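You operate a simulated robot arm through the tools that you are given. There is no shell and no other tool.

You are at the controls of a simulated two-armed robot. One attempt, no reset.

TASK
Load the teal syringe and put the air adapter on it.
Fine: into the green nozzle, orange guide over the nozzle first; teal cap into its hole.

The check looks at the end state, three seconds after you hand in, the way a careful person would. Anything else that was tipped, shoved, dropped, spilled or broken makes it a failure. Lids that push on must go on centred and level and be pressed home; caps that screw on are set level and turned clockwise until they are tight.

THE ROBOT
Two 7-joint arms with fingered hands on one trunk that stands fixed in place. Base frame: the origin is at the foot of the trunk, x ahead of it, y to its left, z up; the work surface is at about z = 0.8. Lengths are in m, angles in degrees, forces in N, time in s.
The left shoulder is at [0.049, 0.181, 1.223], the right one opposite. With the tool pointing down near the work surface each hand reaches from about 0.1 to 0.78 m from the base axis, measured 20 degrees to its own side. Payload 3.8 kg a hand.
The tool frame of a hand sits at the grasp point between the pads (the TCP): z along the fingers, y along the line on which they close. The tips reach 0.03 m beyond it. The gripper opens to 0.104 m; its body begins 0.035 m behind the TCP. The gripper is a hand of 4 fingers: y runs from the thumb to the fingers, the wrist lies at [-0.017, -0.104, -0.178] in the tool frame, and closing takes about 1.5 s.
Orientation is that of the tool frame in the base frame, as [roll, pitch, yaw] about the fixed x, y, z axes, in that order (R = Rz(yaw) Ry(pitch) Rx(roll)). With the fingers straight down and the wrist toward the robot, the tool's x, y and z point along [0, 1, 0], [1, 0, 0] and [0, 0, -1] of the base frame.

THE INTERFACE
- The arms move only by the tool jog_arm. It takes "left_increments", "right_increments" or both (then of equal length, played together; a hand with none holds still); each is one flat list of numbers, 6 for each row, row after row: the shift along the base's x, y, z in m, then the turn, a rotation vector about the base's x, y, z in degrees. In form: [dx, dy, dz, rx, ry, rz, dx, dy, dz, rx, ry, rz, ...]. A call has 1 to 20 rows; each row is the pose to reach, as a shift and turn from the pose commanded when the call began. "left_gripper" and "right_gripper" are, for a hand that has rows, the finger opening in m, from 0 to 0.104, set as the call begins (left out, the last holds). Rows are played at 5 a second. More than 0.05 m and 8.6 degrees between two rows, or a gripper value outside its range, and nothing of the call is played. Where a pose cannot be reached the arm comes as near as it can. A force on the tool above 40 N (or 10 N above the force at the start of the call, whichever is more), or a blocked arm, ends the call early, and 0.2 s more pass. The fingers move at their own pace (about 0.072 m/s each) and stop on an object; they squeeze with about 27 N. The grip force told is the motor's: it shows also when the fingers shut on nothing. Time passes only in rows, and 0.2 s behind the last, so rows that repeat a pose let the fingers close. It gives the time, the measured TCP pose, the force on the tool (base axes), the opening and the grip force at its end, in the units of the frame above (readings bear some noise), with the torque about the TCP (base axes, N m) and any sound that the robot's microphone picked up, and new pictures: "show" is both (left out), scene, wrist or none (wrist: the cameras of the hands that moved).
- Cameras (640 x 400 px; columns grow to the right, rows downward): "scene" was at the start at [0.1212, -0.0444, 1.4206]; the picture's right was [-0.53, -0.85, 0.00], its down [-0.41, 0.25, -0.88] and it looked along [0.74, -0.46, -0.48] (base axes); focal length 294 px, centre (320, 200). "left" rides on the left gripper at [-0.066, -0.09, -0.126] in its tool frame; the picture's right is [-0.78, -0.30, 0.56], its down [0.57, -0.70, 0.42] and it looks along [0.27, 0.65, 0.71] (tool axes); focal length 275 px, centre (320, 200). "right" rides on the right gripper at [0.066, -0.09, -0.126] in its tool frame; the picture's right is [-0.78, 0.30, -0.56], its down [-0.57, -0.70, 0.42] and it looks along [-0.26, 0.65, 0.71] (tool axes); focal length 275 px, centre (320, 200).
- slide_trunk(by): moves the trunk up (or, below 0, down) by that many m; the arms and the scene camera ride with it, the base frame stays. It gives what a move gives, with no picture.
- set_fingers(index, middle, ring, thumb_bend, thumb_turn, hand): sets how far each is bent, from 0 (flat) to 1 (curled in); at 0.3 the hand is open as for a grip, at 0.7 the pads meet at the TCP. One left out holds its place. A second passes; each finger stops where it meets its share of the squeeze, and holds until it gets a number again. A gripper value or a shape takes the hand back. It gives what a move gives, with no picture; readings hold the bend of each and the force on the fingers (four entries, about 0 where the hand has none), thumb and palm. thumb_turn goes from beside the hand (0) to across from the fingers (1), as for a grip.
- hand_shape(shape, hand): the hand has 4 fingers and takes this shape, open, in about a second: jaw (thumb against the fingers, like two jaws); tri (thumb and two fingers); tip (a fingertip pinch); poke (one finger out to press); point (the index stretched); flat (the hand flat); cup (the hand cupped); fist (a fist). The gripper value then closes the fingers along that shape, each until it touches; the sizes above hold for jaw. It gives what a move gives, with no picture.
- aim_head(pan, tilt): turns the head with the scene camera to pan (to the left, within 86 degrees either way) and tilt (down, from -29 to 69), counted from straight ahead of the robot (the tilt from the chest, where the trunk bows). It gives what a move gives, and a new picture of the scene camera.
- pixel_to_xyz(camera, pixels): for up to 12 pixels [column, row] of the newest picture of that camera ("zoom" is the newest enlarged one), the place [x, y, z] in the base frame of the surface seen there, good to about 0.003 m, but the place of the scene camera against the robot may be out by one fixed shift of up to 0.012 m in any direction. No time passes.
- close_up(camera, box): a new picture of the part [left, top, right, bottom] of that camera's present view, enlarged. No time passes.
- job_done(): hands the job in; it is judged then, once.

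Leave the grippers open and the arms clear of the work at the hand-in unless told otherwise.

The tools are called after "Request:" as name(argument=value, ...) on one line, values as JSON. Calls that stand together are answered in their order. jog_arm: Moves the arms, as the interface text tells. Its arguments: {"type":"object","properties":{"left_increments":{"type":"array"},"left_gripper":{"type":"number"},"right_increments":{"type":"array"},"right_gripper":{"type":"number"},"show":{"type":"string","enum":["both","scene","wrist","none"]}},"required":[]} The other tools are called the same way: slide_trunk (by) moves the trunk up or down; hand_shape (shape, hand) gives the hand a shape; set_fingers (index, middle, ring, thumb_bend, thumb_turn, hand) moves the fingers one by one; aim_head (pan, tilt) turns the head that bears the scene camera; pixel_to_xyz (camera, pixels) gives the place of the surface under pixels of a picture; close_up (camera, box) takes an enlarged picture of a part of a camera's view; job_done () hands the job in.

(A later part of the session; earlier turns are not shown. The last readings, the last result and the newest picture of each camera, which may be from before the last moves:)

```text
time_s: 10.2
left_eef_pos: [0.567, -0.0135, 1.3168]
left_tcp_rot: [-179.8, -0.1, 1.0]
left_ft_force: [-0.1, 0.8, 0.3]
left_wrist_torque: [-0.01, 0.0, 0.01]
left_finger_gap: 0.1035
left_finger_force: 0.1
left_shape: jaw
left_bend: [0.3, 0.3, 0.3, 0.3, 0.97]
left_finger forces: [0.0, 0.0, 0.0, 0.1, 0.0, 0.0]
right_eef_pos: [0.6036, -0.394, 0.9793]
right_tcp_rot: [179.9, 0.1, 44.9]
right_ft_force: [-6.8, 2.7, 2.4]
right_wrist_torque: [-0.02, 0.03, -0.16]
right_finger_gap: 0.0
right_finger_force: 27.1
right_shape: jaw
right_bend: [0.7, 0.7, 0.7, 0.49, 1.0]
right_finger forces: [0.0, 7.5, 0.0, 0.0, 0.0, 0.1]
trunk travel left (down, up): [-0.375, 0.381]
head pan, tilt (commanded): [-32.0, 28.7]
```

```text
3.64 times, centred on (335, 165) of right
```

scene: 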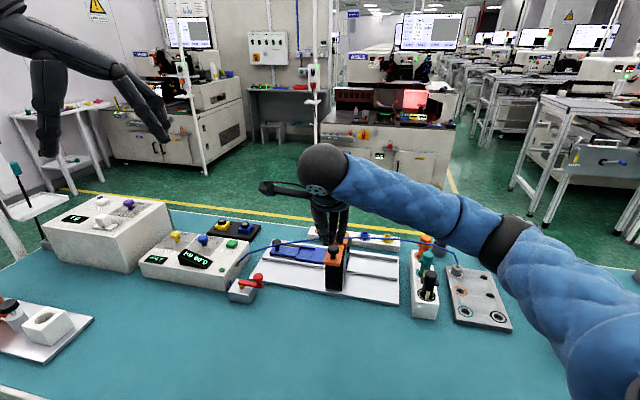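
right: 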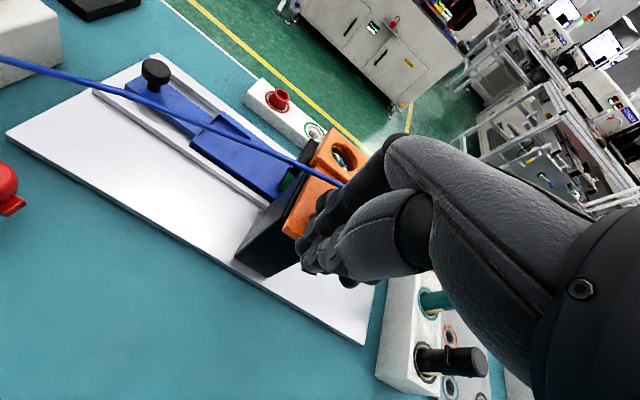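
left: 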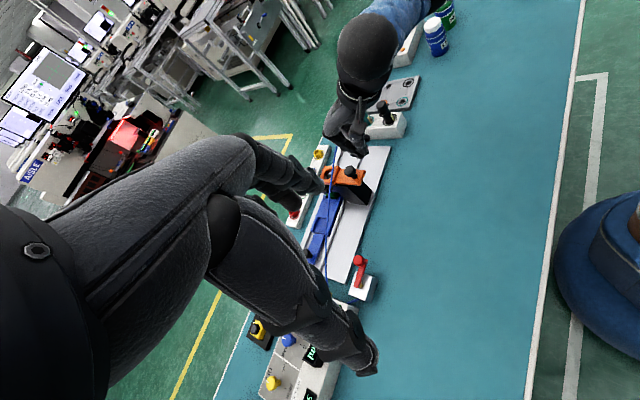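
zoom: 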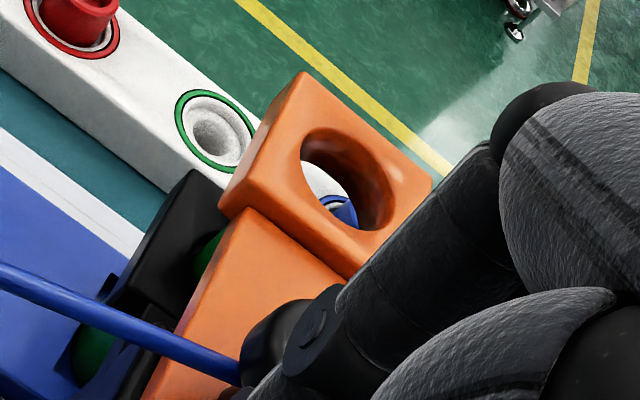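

The middle finger now reads 7.5 N and the guide no longer moves: it is at its end stop. I'll back off the push line by 4 cm and lift the hand clear.

Request:
jog_arm(right_increments=[-0.007, 0.007, 0, 0, 0, 0, -0.021, 0.021, 0, 0, 0, 0, -0.035, 0.035, 0, 0, 0, 0, -0.05, 0.05, 0.02, 0, 0, 0, -0.07, 0.06, 0.06, 0, 0, 0, -0.08, 0.07, 0.105, 0, 0, 0, -0.09, 0.07, 0.15, 0, 0, 0], show="both")

Request:
close_up(camera="left", box=[290, 120, 420, 230])

Request:
close_up(camera="right", box=[220, 90, 400, 230])

```text
time_s: 11.8
left_eef_pos: [0.5687, -0.0151, 1.3174]
left_tcp_rot: [-179.9, 0.0, 1.0]
left_ft_force: [0.4, 1.5, 0.2]
left_wrist_torque: [-0.01, 0.01, -0.01]
left_finger_gap: 0.1038
left_finger_force: 0.1
left_shape: jaw
left_bend: [0.3, 0.3, 0.3, 0.3, 0.97]
left_finger forces: [0.0, 0.0, 0.0, 0.0, 0.0, 0.0]
right_eef_pos: [0.5158, -0.3281, 1.1282]
right_tcp_rot: [-180.0, 0.2, 45.0]
right_ft_force: [-0.6, -0.2, 0.1]
right_wrist_torque: [0.01, 0.0, -0.01]
right_finger_gap: 0.0001
right_finger_force: 27.1
right_shape: jaw
right_bend: [0.7, 0.7, 0.7, 0.49, 1.0]
right_finger forces: [0.1, 0.0, 0.0, 0.0, 0.0, 0.0]
trunk travel left (down, up): [-0.375, 0.381]
head pan, tilt (commanded): [-32.0, 28.7]
```

scene: 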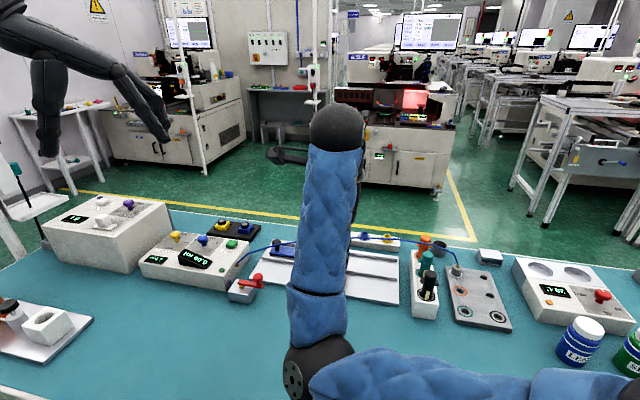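
right: 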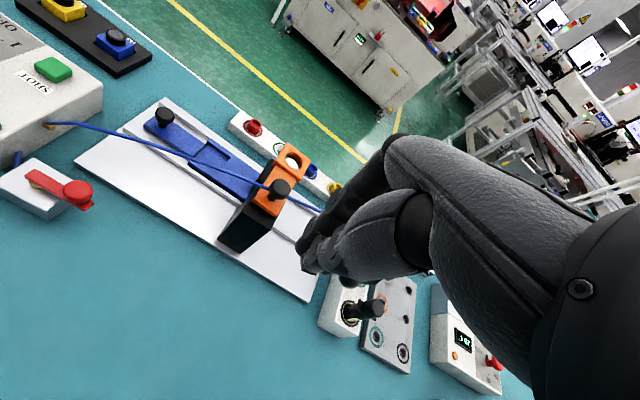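

```text
3.64 times, centred on (355, 175) of left
```

zoom: 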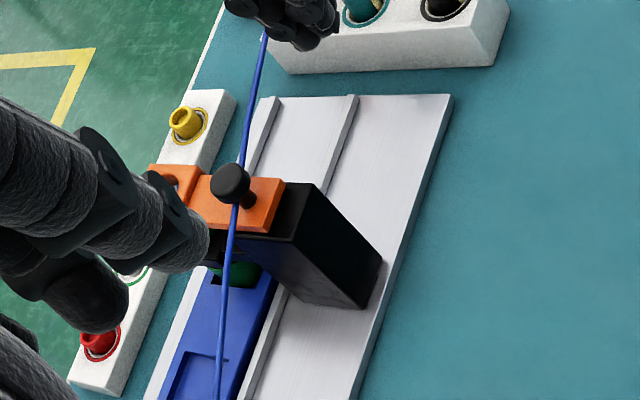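

```text
2.86 times, centred on (310, 160) of right
```

zoom: 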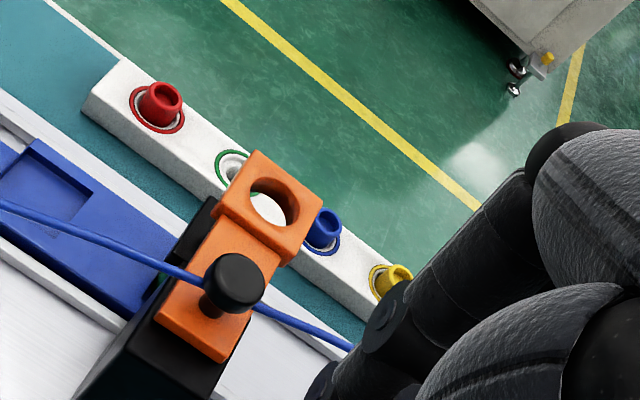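

The guide is out over the bracket and the hose evidently only drapes (it passes at the knob without force). To check alignment I'll turn the right hand another −45° and place it so that the bottom-left corner of its picture looks straight down on the guide hole (camera near (0.69,−0.476,1.23)).

Request:
jog_arm(right_increments=[0.018, -0.04, -0.005, 0, 0, -7.5, 0.036, -0.079, -0.01, 0, 0, -15, 0.054, -0.119, -0.015, 0, 0, -22.5, 0.072, -0.159, -0.02, 0, 0, -30, 0.09, -0.198, -0.025, 0, 0, -37.5, 0.108, -0.238, -0.028, 0, 0, -45], show="wrist")

```text
time_s: 13.2
left_eef_pos: [0.5687, -0.0157, 1.3168]
left_tcp_rot: [-180.0, 0.0, 0.9]
left_ft_force: [-0.4, 0.4, -0.4]
left_wrist_torque: [0.01, -0.01, 0.02]
left_finger_gap: 0.1036
left_finger_force: 0.1
left_shape: jaw
left_bend: [0.3, 0.3, 0.3, 0.3, 0.97]
left_finger forces: [0.0, 0.0, 0.1, 0.1, 0.0, 0.1]
right_eef_pos: [0.623, -0.5668, 1.1013]
right_tcp_rot: [-180.0, -0.1, -0.1]
right_ft_force: [-0.3, -0.4, -0.7]
right_wrist_torque: [0.03, -0.02, -0.02]
right_finger_gap: 0.0001
right_finger_force: 27.0
right_shape: jaw
right_bend: [0.7, 0.7, 0.7, 0.49, 1.0]
right_finger forces: [0.1, 0.0, 0.0, 0.0, 0.0, 0.0]
trunk travel left (down, up): [-0.375, 0.381]
head pan, tilt (commanded): [-32.0, 28.7]
```

right: 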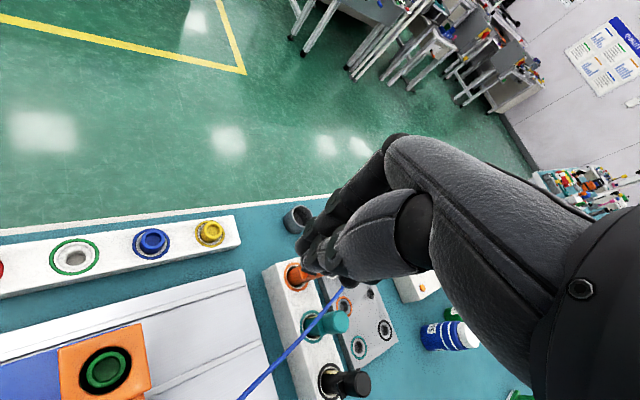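

The view now looks down through the orange hole at (106,370): the green nozzle appears inside it. I'll enlarge and measure.

Request:
close_up(camera="right", box=[50, 310, 170, 400])

Request:
pixel_to_xyz(camera="right", pixels=[[106, 345], [132, 362], [106, 370], [78, 370], [92, 371], [120, 368], [106, 358], [106, 383], [60, 350], [140, 330], [70, 395], [148, 380]])

Request:
close_up(camera="right", box=[250, 220, 450, 400])

```text
4.44 times, centred on (110, 355) of right
```

zoom: 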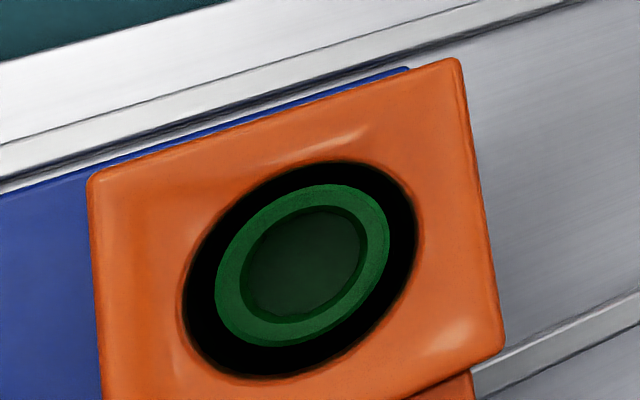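

```text
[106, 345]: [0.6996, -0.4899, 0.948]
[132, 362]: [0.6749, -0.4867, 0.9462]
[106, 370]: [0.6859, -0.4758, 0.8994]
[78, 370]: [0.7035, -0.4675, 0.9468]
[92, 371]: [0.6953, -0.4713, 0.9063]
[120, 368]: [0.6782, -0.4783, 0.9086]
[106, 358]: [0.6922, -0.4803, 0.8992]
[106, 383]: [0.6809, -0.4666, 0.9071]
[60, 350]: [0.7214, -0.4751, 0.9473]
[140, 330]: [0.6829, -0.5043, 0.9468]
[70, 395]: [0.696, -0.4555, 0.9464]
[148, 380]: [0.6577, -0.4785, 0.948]
```

```text
2.22 times, centred on (350, 310) of right
```

zoom: 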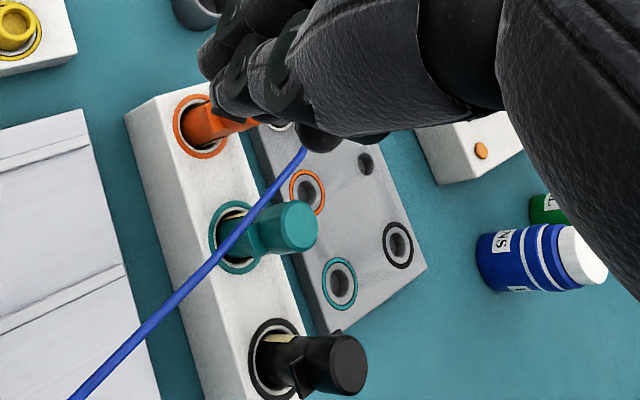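

The guide hole surrounds the green nozzle, centred. I'll retake that zoom and measure rim points of hole and nozzle.

Request:
close_up(camera="right", box=[50, 310, 170, 400])

Request:
pixel_to_xyz(camera="zoom", pixels=[[224, 287], [381, 230], [330, 195], [267, 335], [303, 262], [270, 285], [340, 235], [173, 310], [428, 220], [335, 155], [262, 384], [303, 240]])

Request:
pixel_to_xyz(camera="right", pixels=[[337, 321], [358, 383], [302, 272], [317, 318], [286, 340], [270, 285], [346, 304], [359, 347], [384, 328], [313, 340], [338, 327], [325, 330]])

```text
4.44 times, centred on (110, 355) of right
```

zoom: 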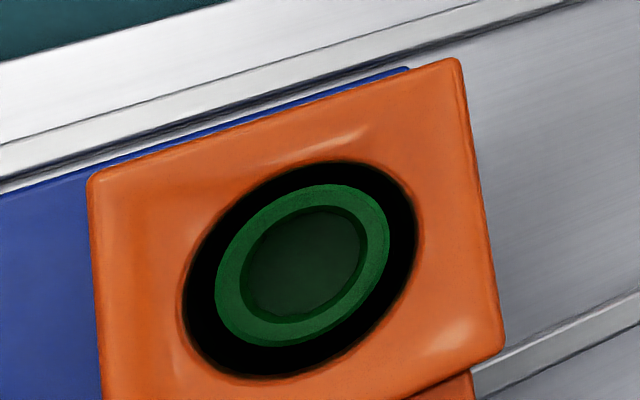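

```text
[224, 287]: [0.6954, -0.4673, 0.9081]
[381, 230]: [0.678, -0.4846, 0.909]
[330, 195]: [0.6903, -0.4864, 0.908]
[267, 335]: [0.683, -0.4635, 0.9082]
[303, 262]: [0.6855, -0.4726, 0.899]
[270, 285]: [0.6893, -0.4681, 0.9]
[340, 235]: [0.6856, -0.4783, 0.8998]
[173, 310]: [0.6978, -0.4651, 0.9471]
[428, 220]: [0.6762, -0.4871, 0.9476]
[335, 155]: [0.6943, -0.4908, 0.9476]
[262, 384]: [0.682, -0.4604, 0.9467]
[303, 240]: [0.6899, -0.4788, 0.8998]
```

```text
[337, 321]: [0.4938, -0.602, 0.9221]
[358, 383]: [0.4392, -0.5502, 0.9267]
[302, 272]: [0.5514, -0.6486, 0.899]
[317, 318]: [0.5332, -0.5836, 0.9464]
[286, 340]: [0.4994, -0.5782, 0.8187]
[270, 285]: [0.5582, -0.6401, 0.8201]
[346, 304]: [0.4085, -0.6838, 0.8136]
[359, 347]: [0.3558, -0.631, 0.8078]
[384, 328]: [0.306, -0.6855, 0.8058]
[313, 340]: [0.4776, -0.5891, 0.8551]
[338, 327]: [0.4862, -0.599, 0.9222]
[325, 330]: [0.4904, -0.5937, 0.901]
```

Guide hole centre ≈(0.687,−0.476), nozzle centre ≈(0.687,−0.4755), rim z 0.908, seat inside z 0.8995, hole diameter ≈0.031. The guide is set. Next I'll take the hand over to look straight down on the syringe holder and cap plate (TCP to (0.354,−0.66), z 1.10).

Request:
jog_arm(right_increments=[-0.045, -0.0155, 0, 0, 0, 0, -0.09, -0.031, 0, 0, 0, 0, -0.135, -0.0465, 0, 0, 0, 0, -0.18, -0.062, 0, 0, 0, 0, -0.225, -0.0775, 0, 0, 0, 0, -0.269, -0.093, 0, 0, 0, 0], right_gripper=0.104, show="both")

Request:
close_up(camera="right", box=[0, 230, 260, 400])

```text
time_s: 14.6
left_eef_pos: [0.5676, -0.0154, 1.3166]
left_tcp_rot: [-179.9, 0.1, 0.9]
left_ft_force: [-0.2, 1.2, 0.0]
left_wrist_torque: [0.01, 0.0, 0.0]
left_finger_gap: 0.1036
left_finger_force: 0.0
left_shape: jaw
left_bend: [0.3, 0.3, 0.3, 0.3, 0.97]
left_finger forces: [0.1, 0.1, 0.0, 0.1, 0.0, 0.0]
right_eef_pos: [0.3539, -0.6552, 1.1002]
right_tcp_rot: [-180.0, 0.0, 0.1]
right_ft_force: [-0.2, 0.2, -0.2]
right_wrist_torque: [0.02, -0.03, 0.01]
right_finger_gap: 0.1038
right_finger_force: 0.1
right_shape: jaw
right_bend: [0.3, 0.3, 0.3, 0.3, 0.97]
right_finger forces: [0.0, 0.0, 0.1, 0.0, 0.1, 0.0]
trunk travel left (down, up): [-0.375, 0.381]
head pan, tilt (commanded): [-32.0, 28.7]
```

scene: 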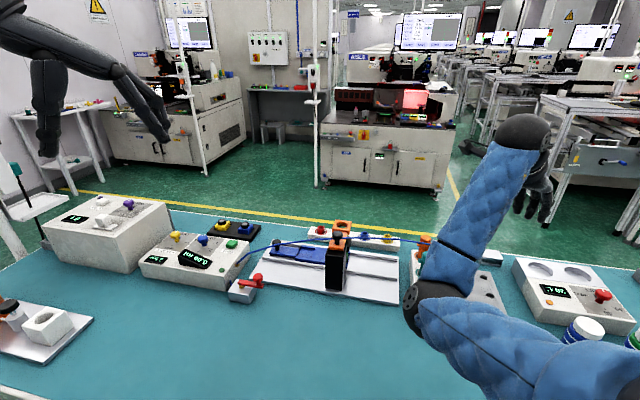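
right: 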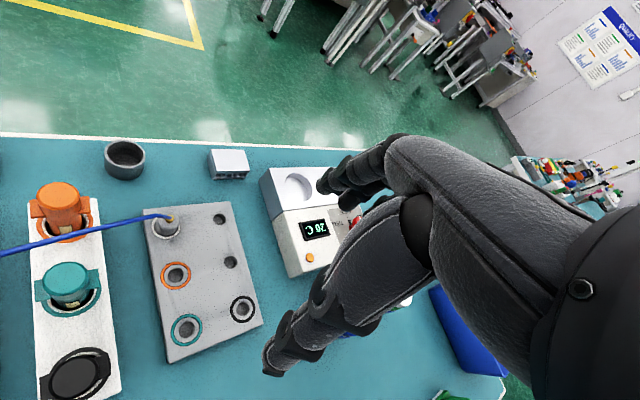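

```text
2.35 times, centred on (130, 315) of right
```

zoom: 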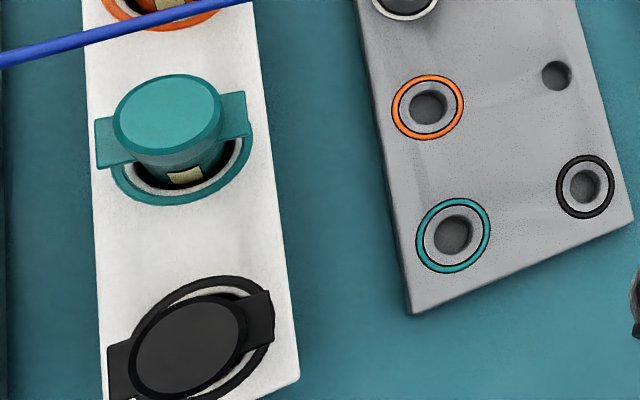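

This view is good. I'll measure in this zoom: teal cap top edges, wings, holder ring, teal-ringed hole edges, adapter.

Request:
pixel_to_xyz(camera="zoom", pixels=[[168, 113], [118, 125], [216, 98], [185, 80], [150, 145], [100, 143], [242, 113], [225, 60], [180, 196], [245, 150], [110, 180], [185, 178]])

Request:
pixel_to_xyz(camera="zoom", pixels=[[453, 236], [453, 203], [453, 268], [420, 240], [485, 232], [440, 218], [470, 255], [436, 240], [470, 232], [428, 106], [585, 187], [220, 325]])

Request:
pixel_to_xyz(camera="right", pixels=[[165, 228], [155, 226], [176, 226], [168, 219], [165, 235], [60, 197], [68, 278], [80, 378], [125, 160], [60, 250], [50, 330], [110, 390]])

Request:
close_up(camera="right", box=[120, 190, 220, 260])

Request:
close_up(camera="right", box=[20, 240, 130, 330])

```text
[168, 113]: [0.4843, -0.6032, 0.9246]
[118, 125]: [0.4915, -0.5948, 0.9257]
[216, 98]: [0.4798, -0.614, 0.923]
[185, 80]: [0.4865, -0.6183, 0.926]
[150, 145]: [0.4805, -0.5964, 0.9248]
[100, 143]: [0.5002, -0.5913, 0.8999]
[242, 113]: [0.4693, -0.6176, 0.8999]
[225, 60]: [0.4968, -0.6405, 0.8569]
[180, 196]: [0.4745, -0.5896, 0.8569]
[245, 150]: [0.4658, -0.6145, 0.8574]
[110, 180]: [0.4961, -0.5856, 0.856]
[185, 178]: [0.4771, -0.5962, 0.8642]
```

```text
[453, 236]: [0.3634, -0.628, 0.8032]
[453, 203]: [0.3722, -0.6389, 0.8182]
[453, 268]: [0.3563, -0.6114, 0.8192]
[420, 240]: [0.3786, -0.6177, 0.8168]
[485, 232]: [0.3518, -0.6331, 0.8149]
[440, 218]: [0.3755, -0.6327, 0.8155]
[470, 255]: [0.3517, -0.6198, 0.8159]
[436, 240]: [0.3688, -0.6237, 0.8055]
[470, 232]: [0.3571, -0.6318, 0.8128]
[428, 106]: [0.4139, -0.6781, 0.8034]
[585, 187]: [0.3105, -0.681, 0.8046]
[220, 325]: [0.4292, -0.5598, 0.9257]
```

```text
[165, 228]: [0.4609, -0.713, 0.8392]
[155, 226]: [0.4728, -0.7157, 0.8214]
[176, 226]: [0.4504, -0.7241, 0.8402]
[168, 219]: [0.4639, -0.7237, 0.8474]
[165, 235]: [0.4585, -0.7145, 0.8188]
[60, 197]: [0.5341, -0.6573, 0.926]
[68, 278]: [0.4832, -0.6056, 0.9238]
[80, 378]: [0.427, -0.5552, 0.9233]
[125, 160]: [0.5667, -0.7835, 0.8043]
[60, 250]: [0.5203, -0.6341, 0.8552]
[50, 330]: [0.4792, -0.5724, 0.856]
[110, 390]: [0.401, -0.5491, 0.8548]
```

```text
5.71 times, centred on (170, 225) of right
```

zoom: 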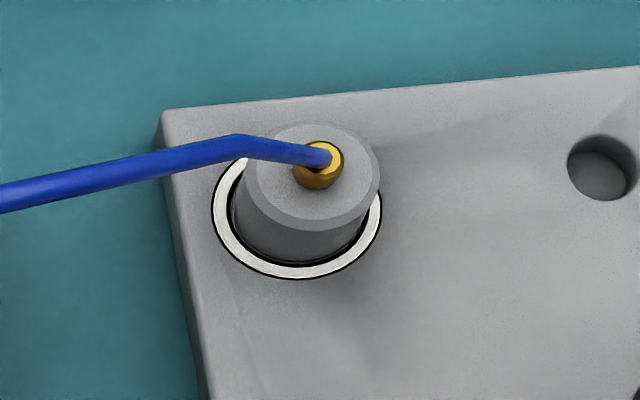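

```text
4.44 times, centred on (75, 285) of right
```

zoom: 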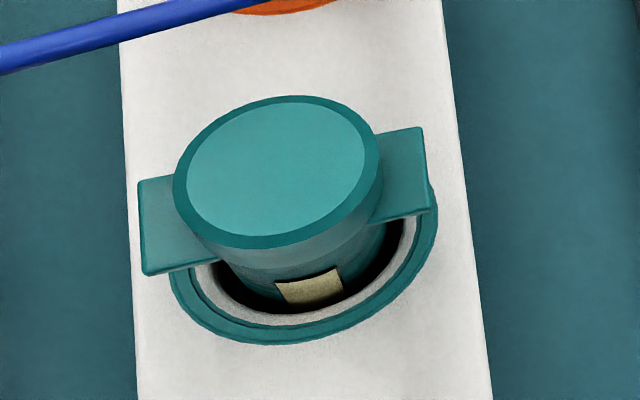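

Readings: teal cap centre ≈(0.4845,−0.605), top z 0.925, wings at z≈0.900 (lying along the 45° direction), holder top 0.856; teal-ringed hole centre ≈(0.3643,−0.6253), plate top 0.816; adapter ≈(0.461,−0.715), top ≈0.840. Neighbouring caps are 0.072–0.074 m away. Before gripping I'll try the "tri" shape in the air, to see how its fingers lie.

Request:
hand_shape(shape="tri", hand="right")

Request:
close_up(camera="right", box=[220, 100, 520, 400])

Request:
close_up(camera="scene", box=[460, 100, 600, 250])

```text
time_s: 15.5
left_eef_pos: [0.5689, -0.0149, 1.3172]
left_tcp_rot: [-179.9, 0.0, 0.9]
left_ft_force: [0.0, -0.4, 0.3]
left_wrist_torque: [0.0, -0.01, 0.01]
left_finger_gap: 0.1034
left_finger_force: 0.0
left_shape: jaw
left_bend: [0.3, 0.3, 0.3, 0.3, 0.97]
left_finger forces: [0.0, 0.0, 0.1, 0.0, 0.0, 0.1]
right_eef_pos: [0.3543, -0.6549, 1.0999]
right_tcp_rot: [-180.0, -0.1, 0.0]
right_ft_force: [0.3, 0.1, -0.2]
right_wrist_torque: [0.02, -0.01, 0.02]
right_finger_gap: 0.1035
right_finger_force: 0.0
right_shape: tri
right_bend: [0.3, 0.3, 0.99, 0.3, 0.97]
right_finger forces: [0.0, 0.1, 0.0, 0.0, 0.0, 0.1]
trunk travel left (down, up): [-0.375, 0.381]
head pan, tilt (commanded): [-32.0, 28.7]
```

```text
1.33 times, centred on (370, 250) of right
```

zoom: 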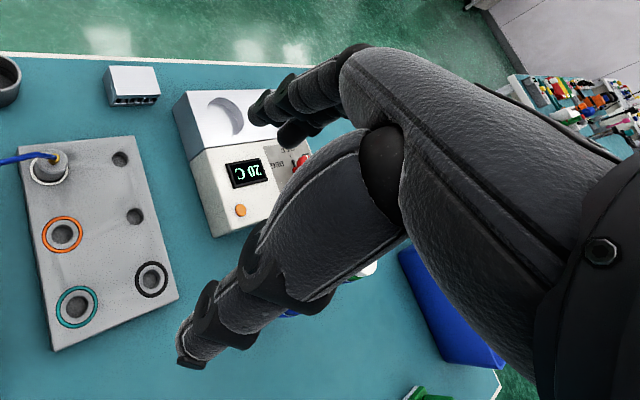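

```text
2.67 times, centred on (530, 175) of scene
```

zoom: 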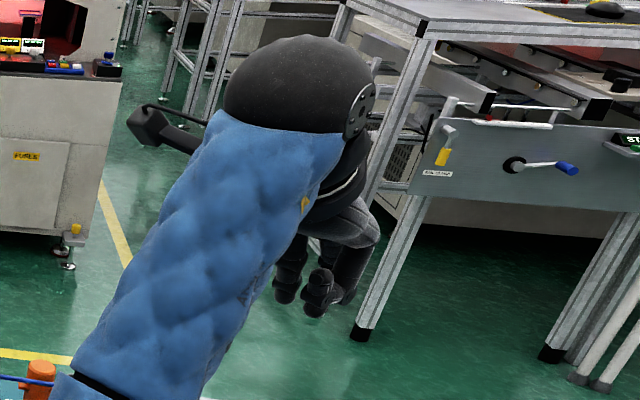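

"tri" folds the ring finger away. For the cap I'll use jaw with a limited opening (0.06) so the fingers clear the neighbours. I go back to jaw, and move to above the teal cap at z 1.05 turned so the fingers close along the row direction (perpendicular to the wings), then check from both wrist cameras.

Request:
hand_shape(shape="jaw", hand="right")

Request:
jog_arm(right_increments=[0.02, 0.008, 0, 0, 0, 7.5, 0.043, 0.017, -0.01, 0, 0, 15, 0.065, 0.025, -0.02, 0, 0, 22.5, 0.087, 0.033, -0.03, 0, 0, 30, 0.11, 0.042, -0.04, 0, 0, 37.5, 0.1305, 0.05, -0.05, 0, 0, 45, 0.1305, 0.05, -0.05, 0, 0, 45], right_gripper=0.06, show="wrist")

Request:
close_up(camera="left", box=[280, 30, 400, 140])

Request:
close_up(camera="right", box=[200, 150, 420, 350])

```text
time_s: 16.4
left_eef_pos: [0.5679, -0.015, 1.3178]
left_tcp_rot: [-179.8, 0.0, 0.9]
left_ft_force: [0.2, 0.0, -0.7]
left_wrist_torque: [-0.05, 0.0, 0.01]
left_finger_gap: 0.1039
left_finger_force: 0.1
left_shape: jaw
left_bend: [0.3, 0.3, 0.3, 0.3, 0.97]
left_finger forces: [0.0, 0.1, 0.0, 0.0, 0.1, 0.0]
right_eef_pos: [0.3557, -0.655, 1.0986]
right_tcp_rot: [180.0, -0.1, 0.1]
right_ft_force: [0.6, -0.2, 0.5]
right_wrist_torque: [0.02, 0.06, 0.0]
right_finger_gap: 0.1036
right_finger_force: 0.2
right_shape: jaw
right_bend: [0.3, 0.3, 0.3, 0.3, 0.97]
right_finger forces: [0.0, 0.0, 0.1, 0.0, 0.0, 0.0]
trunk travel left (down, up): [-0.375, 0.381]
head pan, tilt (commanded): [-32.0, 28.7]
```

```text
time_s: 18.0
left_eef_pos: [0.5687, -0.0143, 1.3184]
left_tcp_rot: [-179.9, 0.1, 1.0]
left_ft_force: [0.1, 1.0, -0.2]
left_wrist_torque: [0.0, -0.01, 0.0]
left_finger_gap: 0.1034
left_finger_force: 0.0
left_shape: jaw
left_bend: [0.3, 0.3, 0.3, 0.3, 0.97]
left_finger forces: [0.0, 0.1, 0.0, 0.0, 0.1, 0.0]
right_eef_pos: [0.4836, -0.6036, 1.0525]
right_tcp_rot: [179.9, 0.0, 45.1]
right_ft_force: [-0.7, 0.8, 0.1]
right_wrist_torque: [0.04, -0.01, -0.01]
right_finger_gap: 0.0601
right_finger_force: 0.1
right_shape: jaw
right_bend: [0.73, 0.41, 0.38, 0.64, 0.99]
right_finger forces: [0.0, 0.0, 0.0, 0.0, 0.0, 0.0]
trunk travel left (down, up): [-0.375, 0.381]
head pan, tilt (commanded): [-32.0, 28.7]
```

right: 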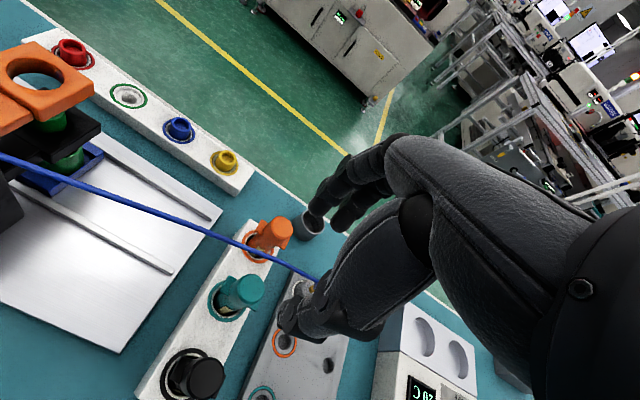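

```text
3.64 times, centred on (340, 85) of left
```

zoom: 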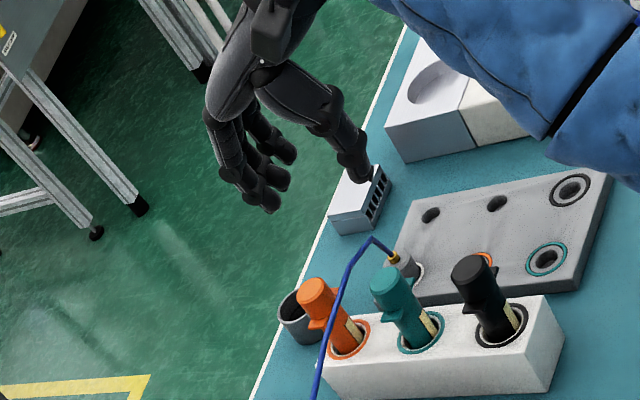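

```text
2.00 times, centred on (310, 250) of right
```

zoom: 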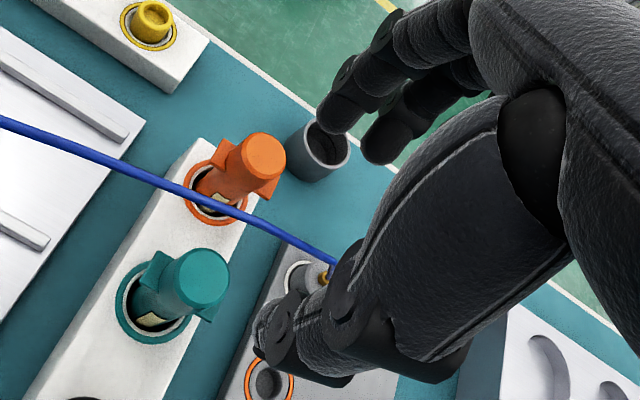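

From the left zoom I can measure my own fingertips: three fingers' tips at about (268,207), (280,180), (288,150) and thumb tip (360,172). I'll query them against the TCP (0.4836,−0.6036,1.0525).

Request:
close_up(camera="left", box=[280, 30, 400, 140])

Request:
pixel_to_xyz(camera="zoom", pixels=[[270, 210], [272, 202], [280, 182], [285, 152], [360, 178], [370, 180], [350, 165], [240, 150], [225, 170], [385, 285], [320, 290], [472, 275]])

```text
3.64 times, centred on (340, 85) of left
```

zoom: 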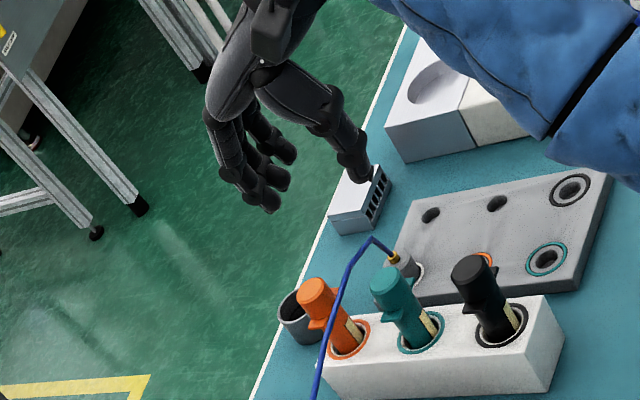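

```text
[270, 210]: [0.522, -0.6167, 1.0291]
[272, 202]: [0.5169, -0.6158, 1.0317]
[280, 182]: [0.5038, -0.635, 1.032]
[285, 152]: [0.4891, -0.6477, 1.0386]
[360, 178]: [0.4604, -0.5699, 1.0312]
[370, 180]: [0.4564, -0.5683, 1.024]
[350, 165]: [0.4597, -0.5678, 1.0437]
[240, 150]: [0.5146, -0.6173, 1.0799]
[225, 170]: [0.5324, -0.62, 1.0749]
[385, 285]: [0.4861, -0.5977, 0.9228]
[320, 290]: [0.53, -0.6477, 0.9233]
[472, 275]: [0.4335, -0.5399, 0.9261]
```

Tips sit ≈0.026–0.03 below the TCP at ±0.036 along the row, middle finger and thumb opposite each other near the centre. I'll lower to TCP z≈0.965 (tips ≈0.938, just above the cap's top at 0.925) and check alignment.

Request:
jog_arm(right_increments=[0.0005, -0.0007, -0.045, 0, 0, 0, 0.001, -0.0014, -0.07, 0, 0, 0, 0.001, -0.0014, -0.0875, 0, 0, 0], show="wrist")

Request:
close_up(camera="left", box=[300, 40, 400, 140])

Request:
close_up(camera="right", box=[200, 150, 420, 350])

```text
time_s: 18.8
left_eef_pos: [0.5685, -0.0152, 1.3184]
left_tcp_rot: [-179.9, 0.0, 0.8]
left_ft_force: [-0.7, 0.5, -0.5]
left_wrist_torque: [0.0, -0.01, 0.0]
left_finger_gap: 0.1037
left_finger_force: 0.0
left_shape: jaw
left_bend: [0.3, 0.3, 0.3, 0.3, 0.97]
left_finger forces: [0.0, 0.0, 0.0, 0.0, 0.1, 0.0]
right_eef_pos: [0.4844, -0.6089, 0.9651]
right_tcp_rot: [-179.9, 0.0, 45.1]
right_ft_force: [0.1, -0.3, 1.1]
right_wrist_torque: [0.02, 0.0, -0.01]
right_finger_gap: 0.0603
right_finger_force: 0.1
right_shape: jaw
right_bend: [0.73, 0.41, 0.38, 0.64, 0.99]
right_finger forces: [0.0, 0.0, 0.0, 0.1, 0.0, 0.0]
trunk travel left (down, up): [-0.375, 0.381]
head pan, tilt (commanded): [-32.0, 28.7]
```

right: 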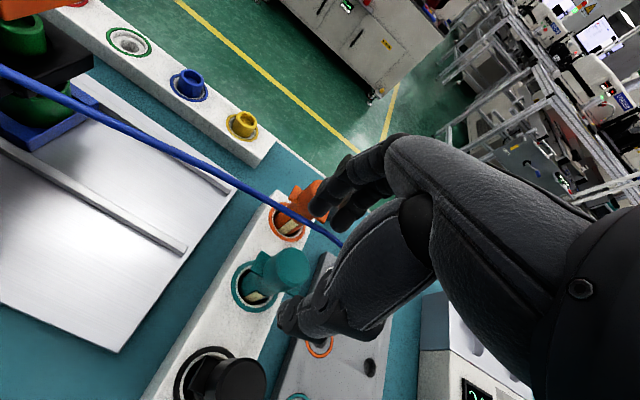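

```text
4.00 times, centred on (350, 90) of left
```

zoom: 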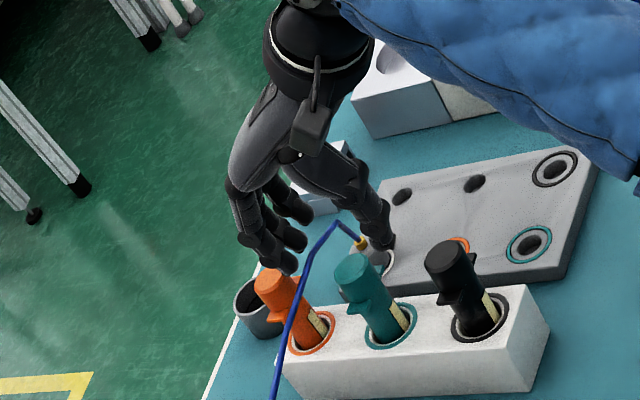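

```text
2.00 times, centred on (310, 250) of right
```

zoom: 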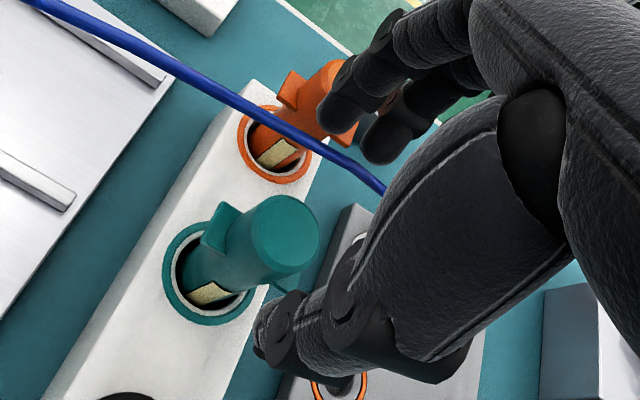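

Before descending I'll narrow the opening to 0.045 (finger outsides would otherwise pass close to the orange cap) and re-measure the teal cap's top from this close view: centre at (284,237) of the last zoom, edges (253,240), (315,237), (285,200), (290,270).

Request:
pixel_to_xyz(camera="zoom", pixels=[[284, 237], [257, 240], [313, 237], [285, 202], [290, 268], [262, 215], [308, 255], [305, 212]])

Request:
jog_arm(right_increments=[-0.0007, 0.001, 0, 0, 0, 0, -0.0007, 0.001, 0, 0, 0, 0, -0.0007, 0.001, 0, 0, 0, 0], right_gripper=0.045, show="none")

Request:
close_up(camera="left", box=[300, 60, 380, 130])

```text
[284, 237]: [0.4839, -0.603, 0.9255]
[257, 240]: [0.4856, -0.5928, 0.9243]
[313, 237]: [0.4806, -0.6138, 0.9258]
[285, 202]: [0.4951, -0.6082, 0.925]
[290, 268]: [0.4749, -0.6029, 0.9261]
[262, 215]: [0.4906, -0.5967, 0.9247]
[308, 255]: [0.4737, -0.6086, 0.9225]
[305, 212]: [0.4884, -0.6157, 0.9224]
```

```text
time_s: 19.6
left_eef_pos: [0.5691, -0.0139, 1.3175]
left_tcp_rot: [-180.0, -0.1, 1.0]
left_ft_force: [1.7, -0.2, -1.1]
left_wrist_torque: [-0.01, 0.0, -0.04]
left_finger_gap: 0.1039
left_finger_force: 0.0
left_shape: jaw
left_bend: [0.3, 0.3, 0.3, 0.3, 0.97]
left_finger forces: [0.0, 0.0, 0.0, 0.1, 0.0, 0.1]
right_eef_pos: [0.4844, -0.6062, 0.9651]
right_tcp_rot: [-179.9, 0.0, 45.0]
right_ft_force: [-0.9, 0.0, 0.5]
right_wrist_torque: [-0.03, 0.01, -0.01]
right_finger_gap: 0.0455
right_finger_force: 0.1
right_shape: jaw
right_bend: [0.74, 0.47, 0.44, 0.71, 1.0]
right_finger forces: [0.1, 0.0, 0.0, 0.0, 0.0, 0.0]
trunk travel left (down, up): [-0.375, 0.381]
head pan, tilt (commanded): [-32.0, 28.7]
```

```text
5.71 times, centred on (340, 95) of left
```

zoom: 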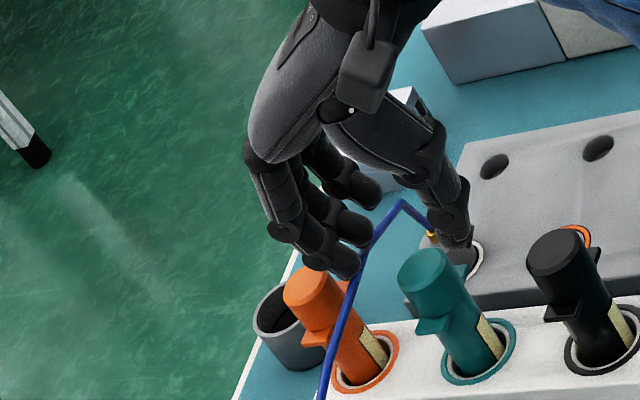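

I'll check the fingertips versus the cap numerically in this zoom: finger tips (345,272), (358,230), thumb tip (462,258), cap top centre (425,270).

Request:
pixel_to_xyz(camera="zoom", pixels=[[345, 274], [350, 262], [362, 235], [368, 195], [455, 262], [440, 250], [465, 255], [425, 272], [405, 275], [446, 262], [315, 255], [330, 215]])

Request:
close_up(camera="right", box=[220, 170, 380, 330])

```text
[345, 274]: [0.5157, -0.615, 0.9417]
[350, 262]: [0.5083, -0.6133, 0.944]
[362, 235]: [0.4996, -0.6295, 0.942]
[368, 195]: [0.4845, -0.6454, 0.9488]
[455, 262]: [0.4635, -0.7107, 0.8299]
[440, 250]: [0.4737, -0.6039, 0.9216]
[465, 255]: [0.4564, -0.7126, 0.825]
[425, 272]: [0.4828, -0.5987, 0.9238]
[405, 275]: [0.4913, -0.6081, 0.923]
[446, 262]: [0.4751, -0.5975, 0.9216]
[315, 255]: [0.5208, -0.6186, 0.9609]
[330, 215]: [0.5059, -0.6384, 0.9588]
```

```text
2.50 times, centred on (300, 250) of right
```

zoom: 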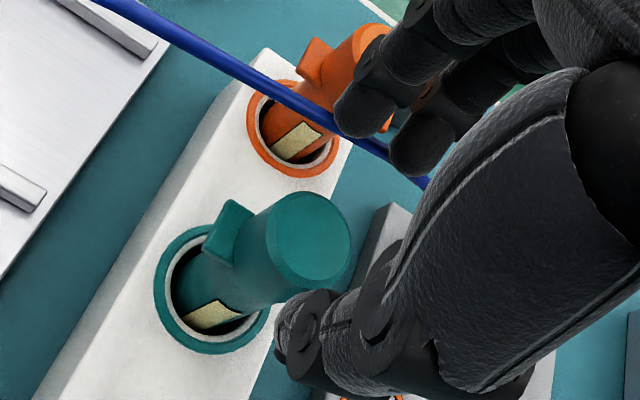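

Request:
pixel_to_xyz(camera="zoom", pixels=[[285, 345], [283, 325], [300, 310], [320, 300], [300, 365], [340, 120], [355, 130], [400, 165], [430, 165], [355, 100], [310, 235], [330, 380]])

```text
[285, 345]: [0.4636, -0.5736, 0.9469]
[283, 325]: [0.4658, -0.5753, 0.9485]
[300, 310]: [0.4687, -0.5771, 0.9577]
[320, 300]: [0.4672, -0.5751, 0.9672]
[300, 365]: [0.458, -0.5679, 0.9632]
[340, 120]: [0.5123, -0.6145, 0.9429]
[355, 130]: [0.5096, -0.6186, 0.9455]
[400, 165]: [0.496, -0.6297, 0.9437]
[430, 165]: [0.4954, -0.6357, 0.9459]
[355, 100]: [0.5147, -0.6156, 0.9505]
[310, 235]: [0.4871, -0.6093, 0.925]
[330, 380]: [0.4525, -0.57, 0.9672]
```

Grasp centre and cap agree within 2 mm; tips are ~0.023 below the TCP. I'll shift 2 mm, lower to TCP z≈0.933 (tips ≈0.905–0.908, above the wings) and check force, then close.

Request:
jog_arm(right_increments=[-0.001, 0.002, -0.012, 0, 0, 0, -0.001, 0.002, -0.022, 0, 0, 0, -0.001, 0.002, -0.031, 0, 0, 0], show="none")

Request:
close_up(camera="right", box=[220, 170, 380, 330])

Request:
close_up(camera="left", box=[300, 60, 380, 130])

```text
time_s: 20.4
left_eef_pos: [0.5682, -0.015, 1.3178]
left_tcp_rot: [-179.9, 0.0, 0.9]
left_ft_force: [0.6, 0.0, 0.2]
left_wrist_torque: [0.0, -0.01, -0.02]
left_finger_gap: 0.1038
left_finger_force: 0.1
left_shape: jaw
left_bend: [0.3, 0.3, 0.3, 0.3, 0.97]
left_finger forces: [0.1, 0.0, 0.0, 0.1, 0.0, 0.0]
right_eef_pos: [0.4852, -0.6031, 0.9334]
right_tcp_rot: [180.0, 0.1, 45.1]
right_ft_force: [0.2, -0.2, -0.7]
right_wrist_torque: [0.0, -0.02, -0.02]
right_finger_gap: 0.0452
right_finger_force: 0.0
right_shape: jaw
right_bend: [0.74, 0.47, 0.44, 0.71, 1.0]
right_finger forces: [0.0, 0.0, 0.0, 0.0, 0.0, 0.0]
trunk travel left (down, up): [-0.375, 0.381]
head pan, tilt (commanded): [-32.0, 28.7]
```

```text
2.50 times, centred on (300, 250) of right
```

zoom: 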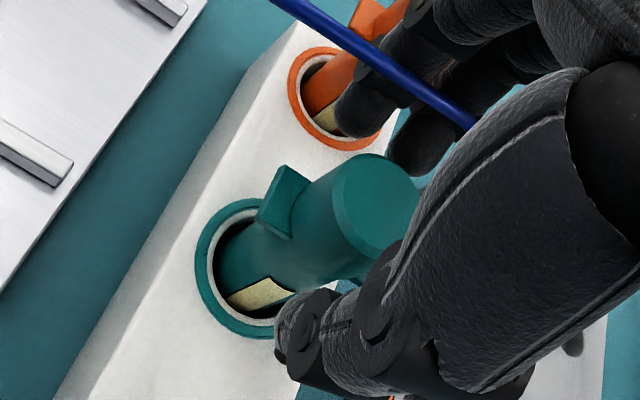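

```text
5.71 times, centred on (340, 95) of left
```

zoom: 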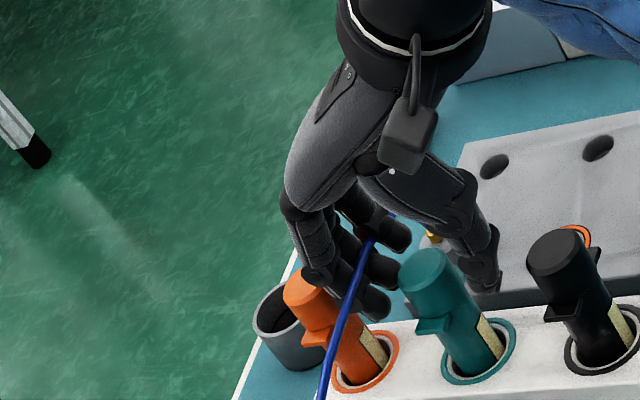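

The fingers straddle the cap with no contact so far. Now I close the fingers on it (8 held rows).

Request:
jog_arm(right_increments=[0, 0, 0, 0, 0, 0, 0, 0, 0, 0, 0, 0, 0, 0, 0, 0, 0, 0, 0, 0, 0, 0, 0, 0, 0, 0, 0, 0, 0, 0, 0, 0, 0, 0, 0, 0, 0, 0, 0, 0, 0, 0, 0, 0, 0, 0, 0, 0], right_gripper=0, show="none")

Request:
close_up(camera="right", box=[220, 170, 380, 330])

Request:
close_up(camera="left", box=[300, 60, 380, 130])

```text
time_s: 22.2
left_eef_pos: [0.5683, -0.016, 1.3181]
left_tcp_rot: [180.0, 0.0, 0.9]
left_ft_force: [-0.2, -0.2, -0.1]
left_wrist_torque: [-0.03, 0.01, 0.0]
left_finger_gap: 0.1037
left_finger_force: 0.0
left_shape: jaw
left_bend: [0.3, 0.3, 0.3, 0.3, 0.97]
left_finger forces: [0.0, 0.1, 0.0, 0.0, 0.1, 0.1]
right_eef_pos: [0.4845, -0.6039, 0.933]
right_tcp_rot: [180.0, 0.1, 45.0]
right_ft_force: [-0.4, -0.8, -0.6]
right_wrist_torque: [0.03, 0.02, -0.02]
right_finger_gap: 0.0198
right_finger_force: 26.5
right_shape: jaw
right_bend: [0.73, 0.59, 0.65, 0.75, 1.0]
right_finger forces: [13.7, 9.9, 0.0, 0.1, 22.5, 0.0]
trunk travel left (down, up): [-0.375, 0.381]
head pan, tilt (commanded): [-32.0, 28.7]
```

```text
2.50 times, centred on (300, 250) of right
```

zoom: 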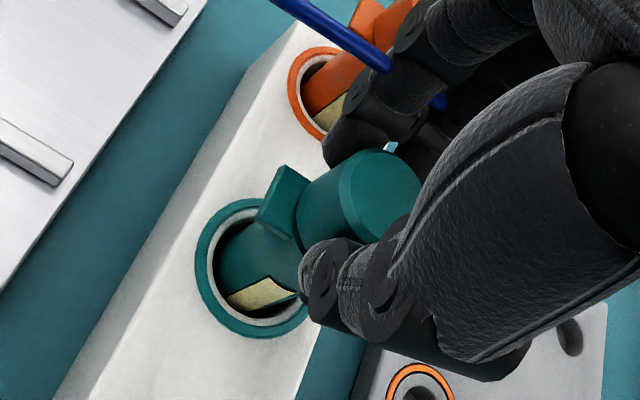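

```text
5.71 times, centred on (340, 95) of left
```

zoom: 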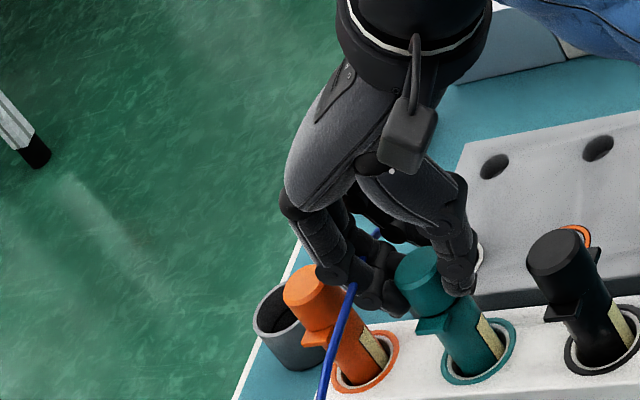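

The grip holds: index 13.7 N, middle 9.9 N, thumb 22.5 N on the cap, which hasn't moved. Now I lift slowly by 2 cm and watch whether only the cap comes.

Request:
jog_arm(right_increments=[0, 0, 0.003, 0, 0, 0, 0, 0, 0.007, 0, 0, 0, 0, 0, 0.011, 0, 0, 0, 0, 0, 0.015, 0, 0, 0, 0, 0, 0.02, 0, 0, 0], show="none")

Request:
close_up(camera="right", box=[220, 170, 380, 330])

Request:
close_up(camera="left", box=[300, 60, 380, 130])

```text
time_s: 23.4
left_eef_pos: [0.5691, -0.0151, 1.3179]
left_tcp_rot: [-179.9, 0.0, 0.9]
left_ft_force: [-0.2, -0.4, 0.0]
left_wrist_torque: [0.02, -0.02, 0.0]
left_finger_gap: 0.1039
left_finger_force: 0.1
left_shape: jaw
left_bend: [0.3, 0.3, 0.3, 0.3, 0.97]
left_finger forces: [0.0, 0.0, 0.1, 0.1, 0.1, 0.1]
right_eef_pos: [0.4833, -0.6034, 0.9533]
right_tcp_rot: [-179.9, 0.0, 44.9]
right_ft_force: [0.9, 0.4, -0.3]
right_wrist_torque: [-0.04, -0.02, -0.07]
right_finger_gap: 0.0202
right_finger_force: 27.0
right_shape: jaw
right_bend: [0.73, 0.59, 0.65, 0.75, 1.0]
right_finger forces: [13.8, 9.9, 0.1, 0.0, 22.6, 0.0]
trunk travel left (down, up): [-0.375, 0.381]
head pan, tilt (commanded): [-32.0, 28.7]
```

```text
2.50 times, centred on (300, 250) of right
```

zoom: 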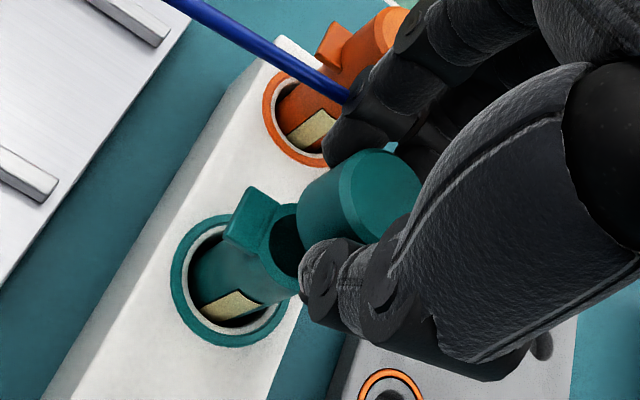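

```text
5.71 times, centred on (340, 95) of left
```

zoom: 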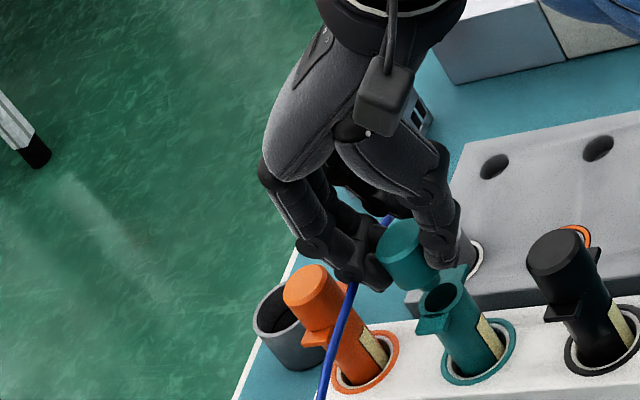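

The cap came off alone; the open barrel stays in the holder. I'll lift another 5 cm and look at the cap's underside and the barrel's mouth.

Request:
jog_arm(right_increments=[0, 0, 0.02, 0, 0, 0, 0, 0, 0.04, 0, 0, 0, 0, 0, 0.06, 0, 0, 0], show="none")

Request:
close_up(camera="right", box=[200, 170, 360, 330])

Request:
pixel_to_xyz(camera="zoom", pixels=[[420, 205], [395, 165], [440, 180], [430, 235], [400, 220], [360, 190], [300, 270], [320, 300], [330, 270], [310, 250]])

Request:
close_up(camera="left", box=[310, 50, 380, 120])

```text
time_s: 24.2
left_eef_pos: [0.5689, -0.0138, 1.3173]
left_tcp_rot: [-179.9, 0.0, 1.0]
left_ft_force: [-1.0, -0.5, -0.2]
left_wrist_torque: [0.01, -0.02, 0.02]
left_finger_gap: 0.1035
left_finger_force: 0.0
left_shape: jaw
left_bend: [0.3, 0.3, 0.3, 0.3, 0.97]
left_finger forces: [0.0, 0.0, 0.0, 0.0, 0.0, 0.1]
right_eef_pos: [0.4847, -0.6051, 1.0141]
right_tcp_rot: [180.0, 0.1, 45.0]
right_ft_force: [-0.5, -0.4, 0.0]
right_wrist_torque: [0.02, 0.01, -0.03]
right_finger_gap: 0.02
right_finger_force: 27.2
right_shape: jaw
right_bend: [0.73, 0.59, 0.65, 0.75, 1.0]
right_finger forces: [13.9, 10.0, 0.0, 0.0, 22.5, 0.1]
trunk travel left (down, up): [-0.375, 0.381]
head pan, tilt (commanded): [-32.0, 28.7]
```

```text
2.50 times, centred on (280, 250) of right
```

zoom: 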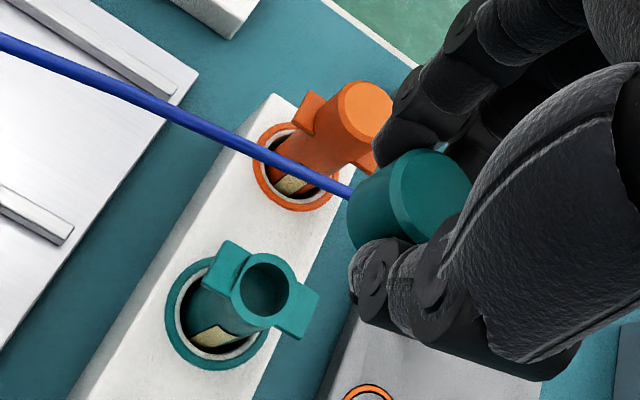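

```text
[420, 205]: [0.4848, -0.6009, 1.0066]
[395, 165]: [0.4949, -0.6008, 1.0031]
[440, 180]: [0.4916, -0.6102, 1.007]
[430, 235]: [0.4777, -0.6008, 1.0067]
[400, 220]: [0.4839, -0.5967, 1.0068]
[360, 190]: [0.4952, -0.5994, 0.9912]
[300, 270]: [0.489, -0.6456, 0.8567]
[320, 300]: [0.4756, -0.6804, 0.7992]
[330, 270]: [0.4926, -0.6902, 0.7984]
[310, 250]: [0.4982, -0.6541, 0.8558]
```

```text
5.71 times, centred on (345, 85) of left
```

zoom: 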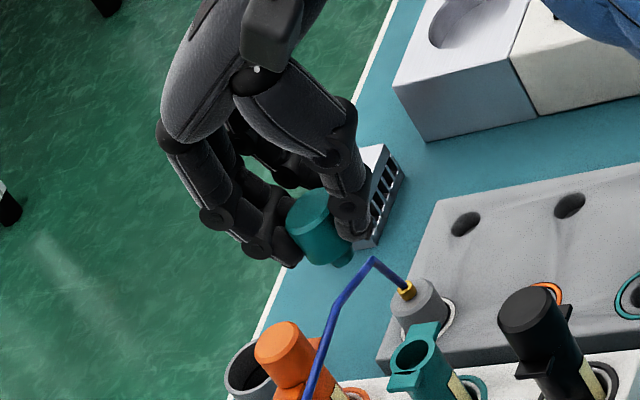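

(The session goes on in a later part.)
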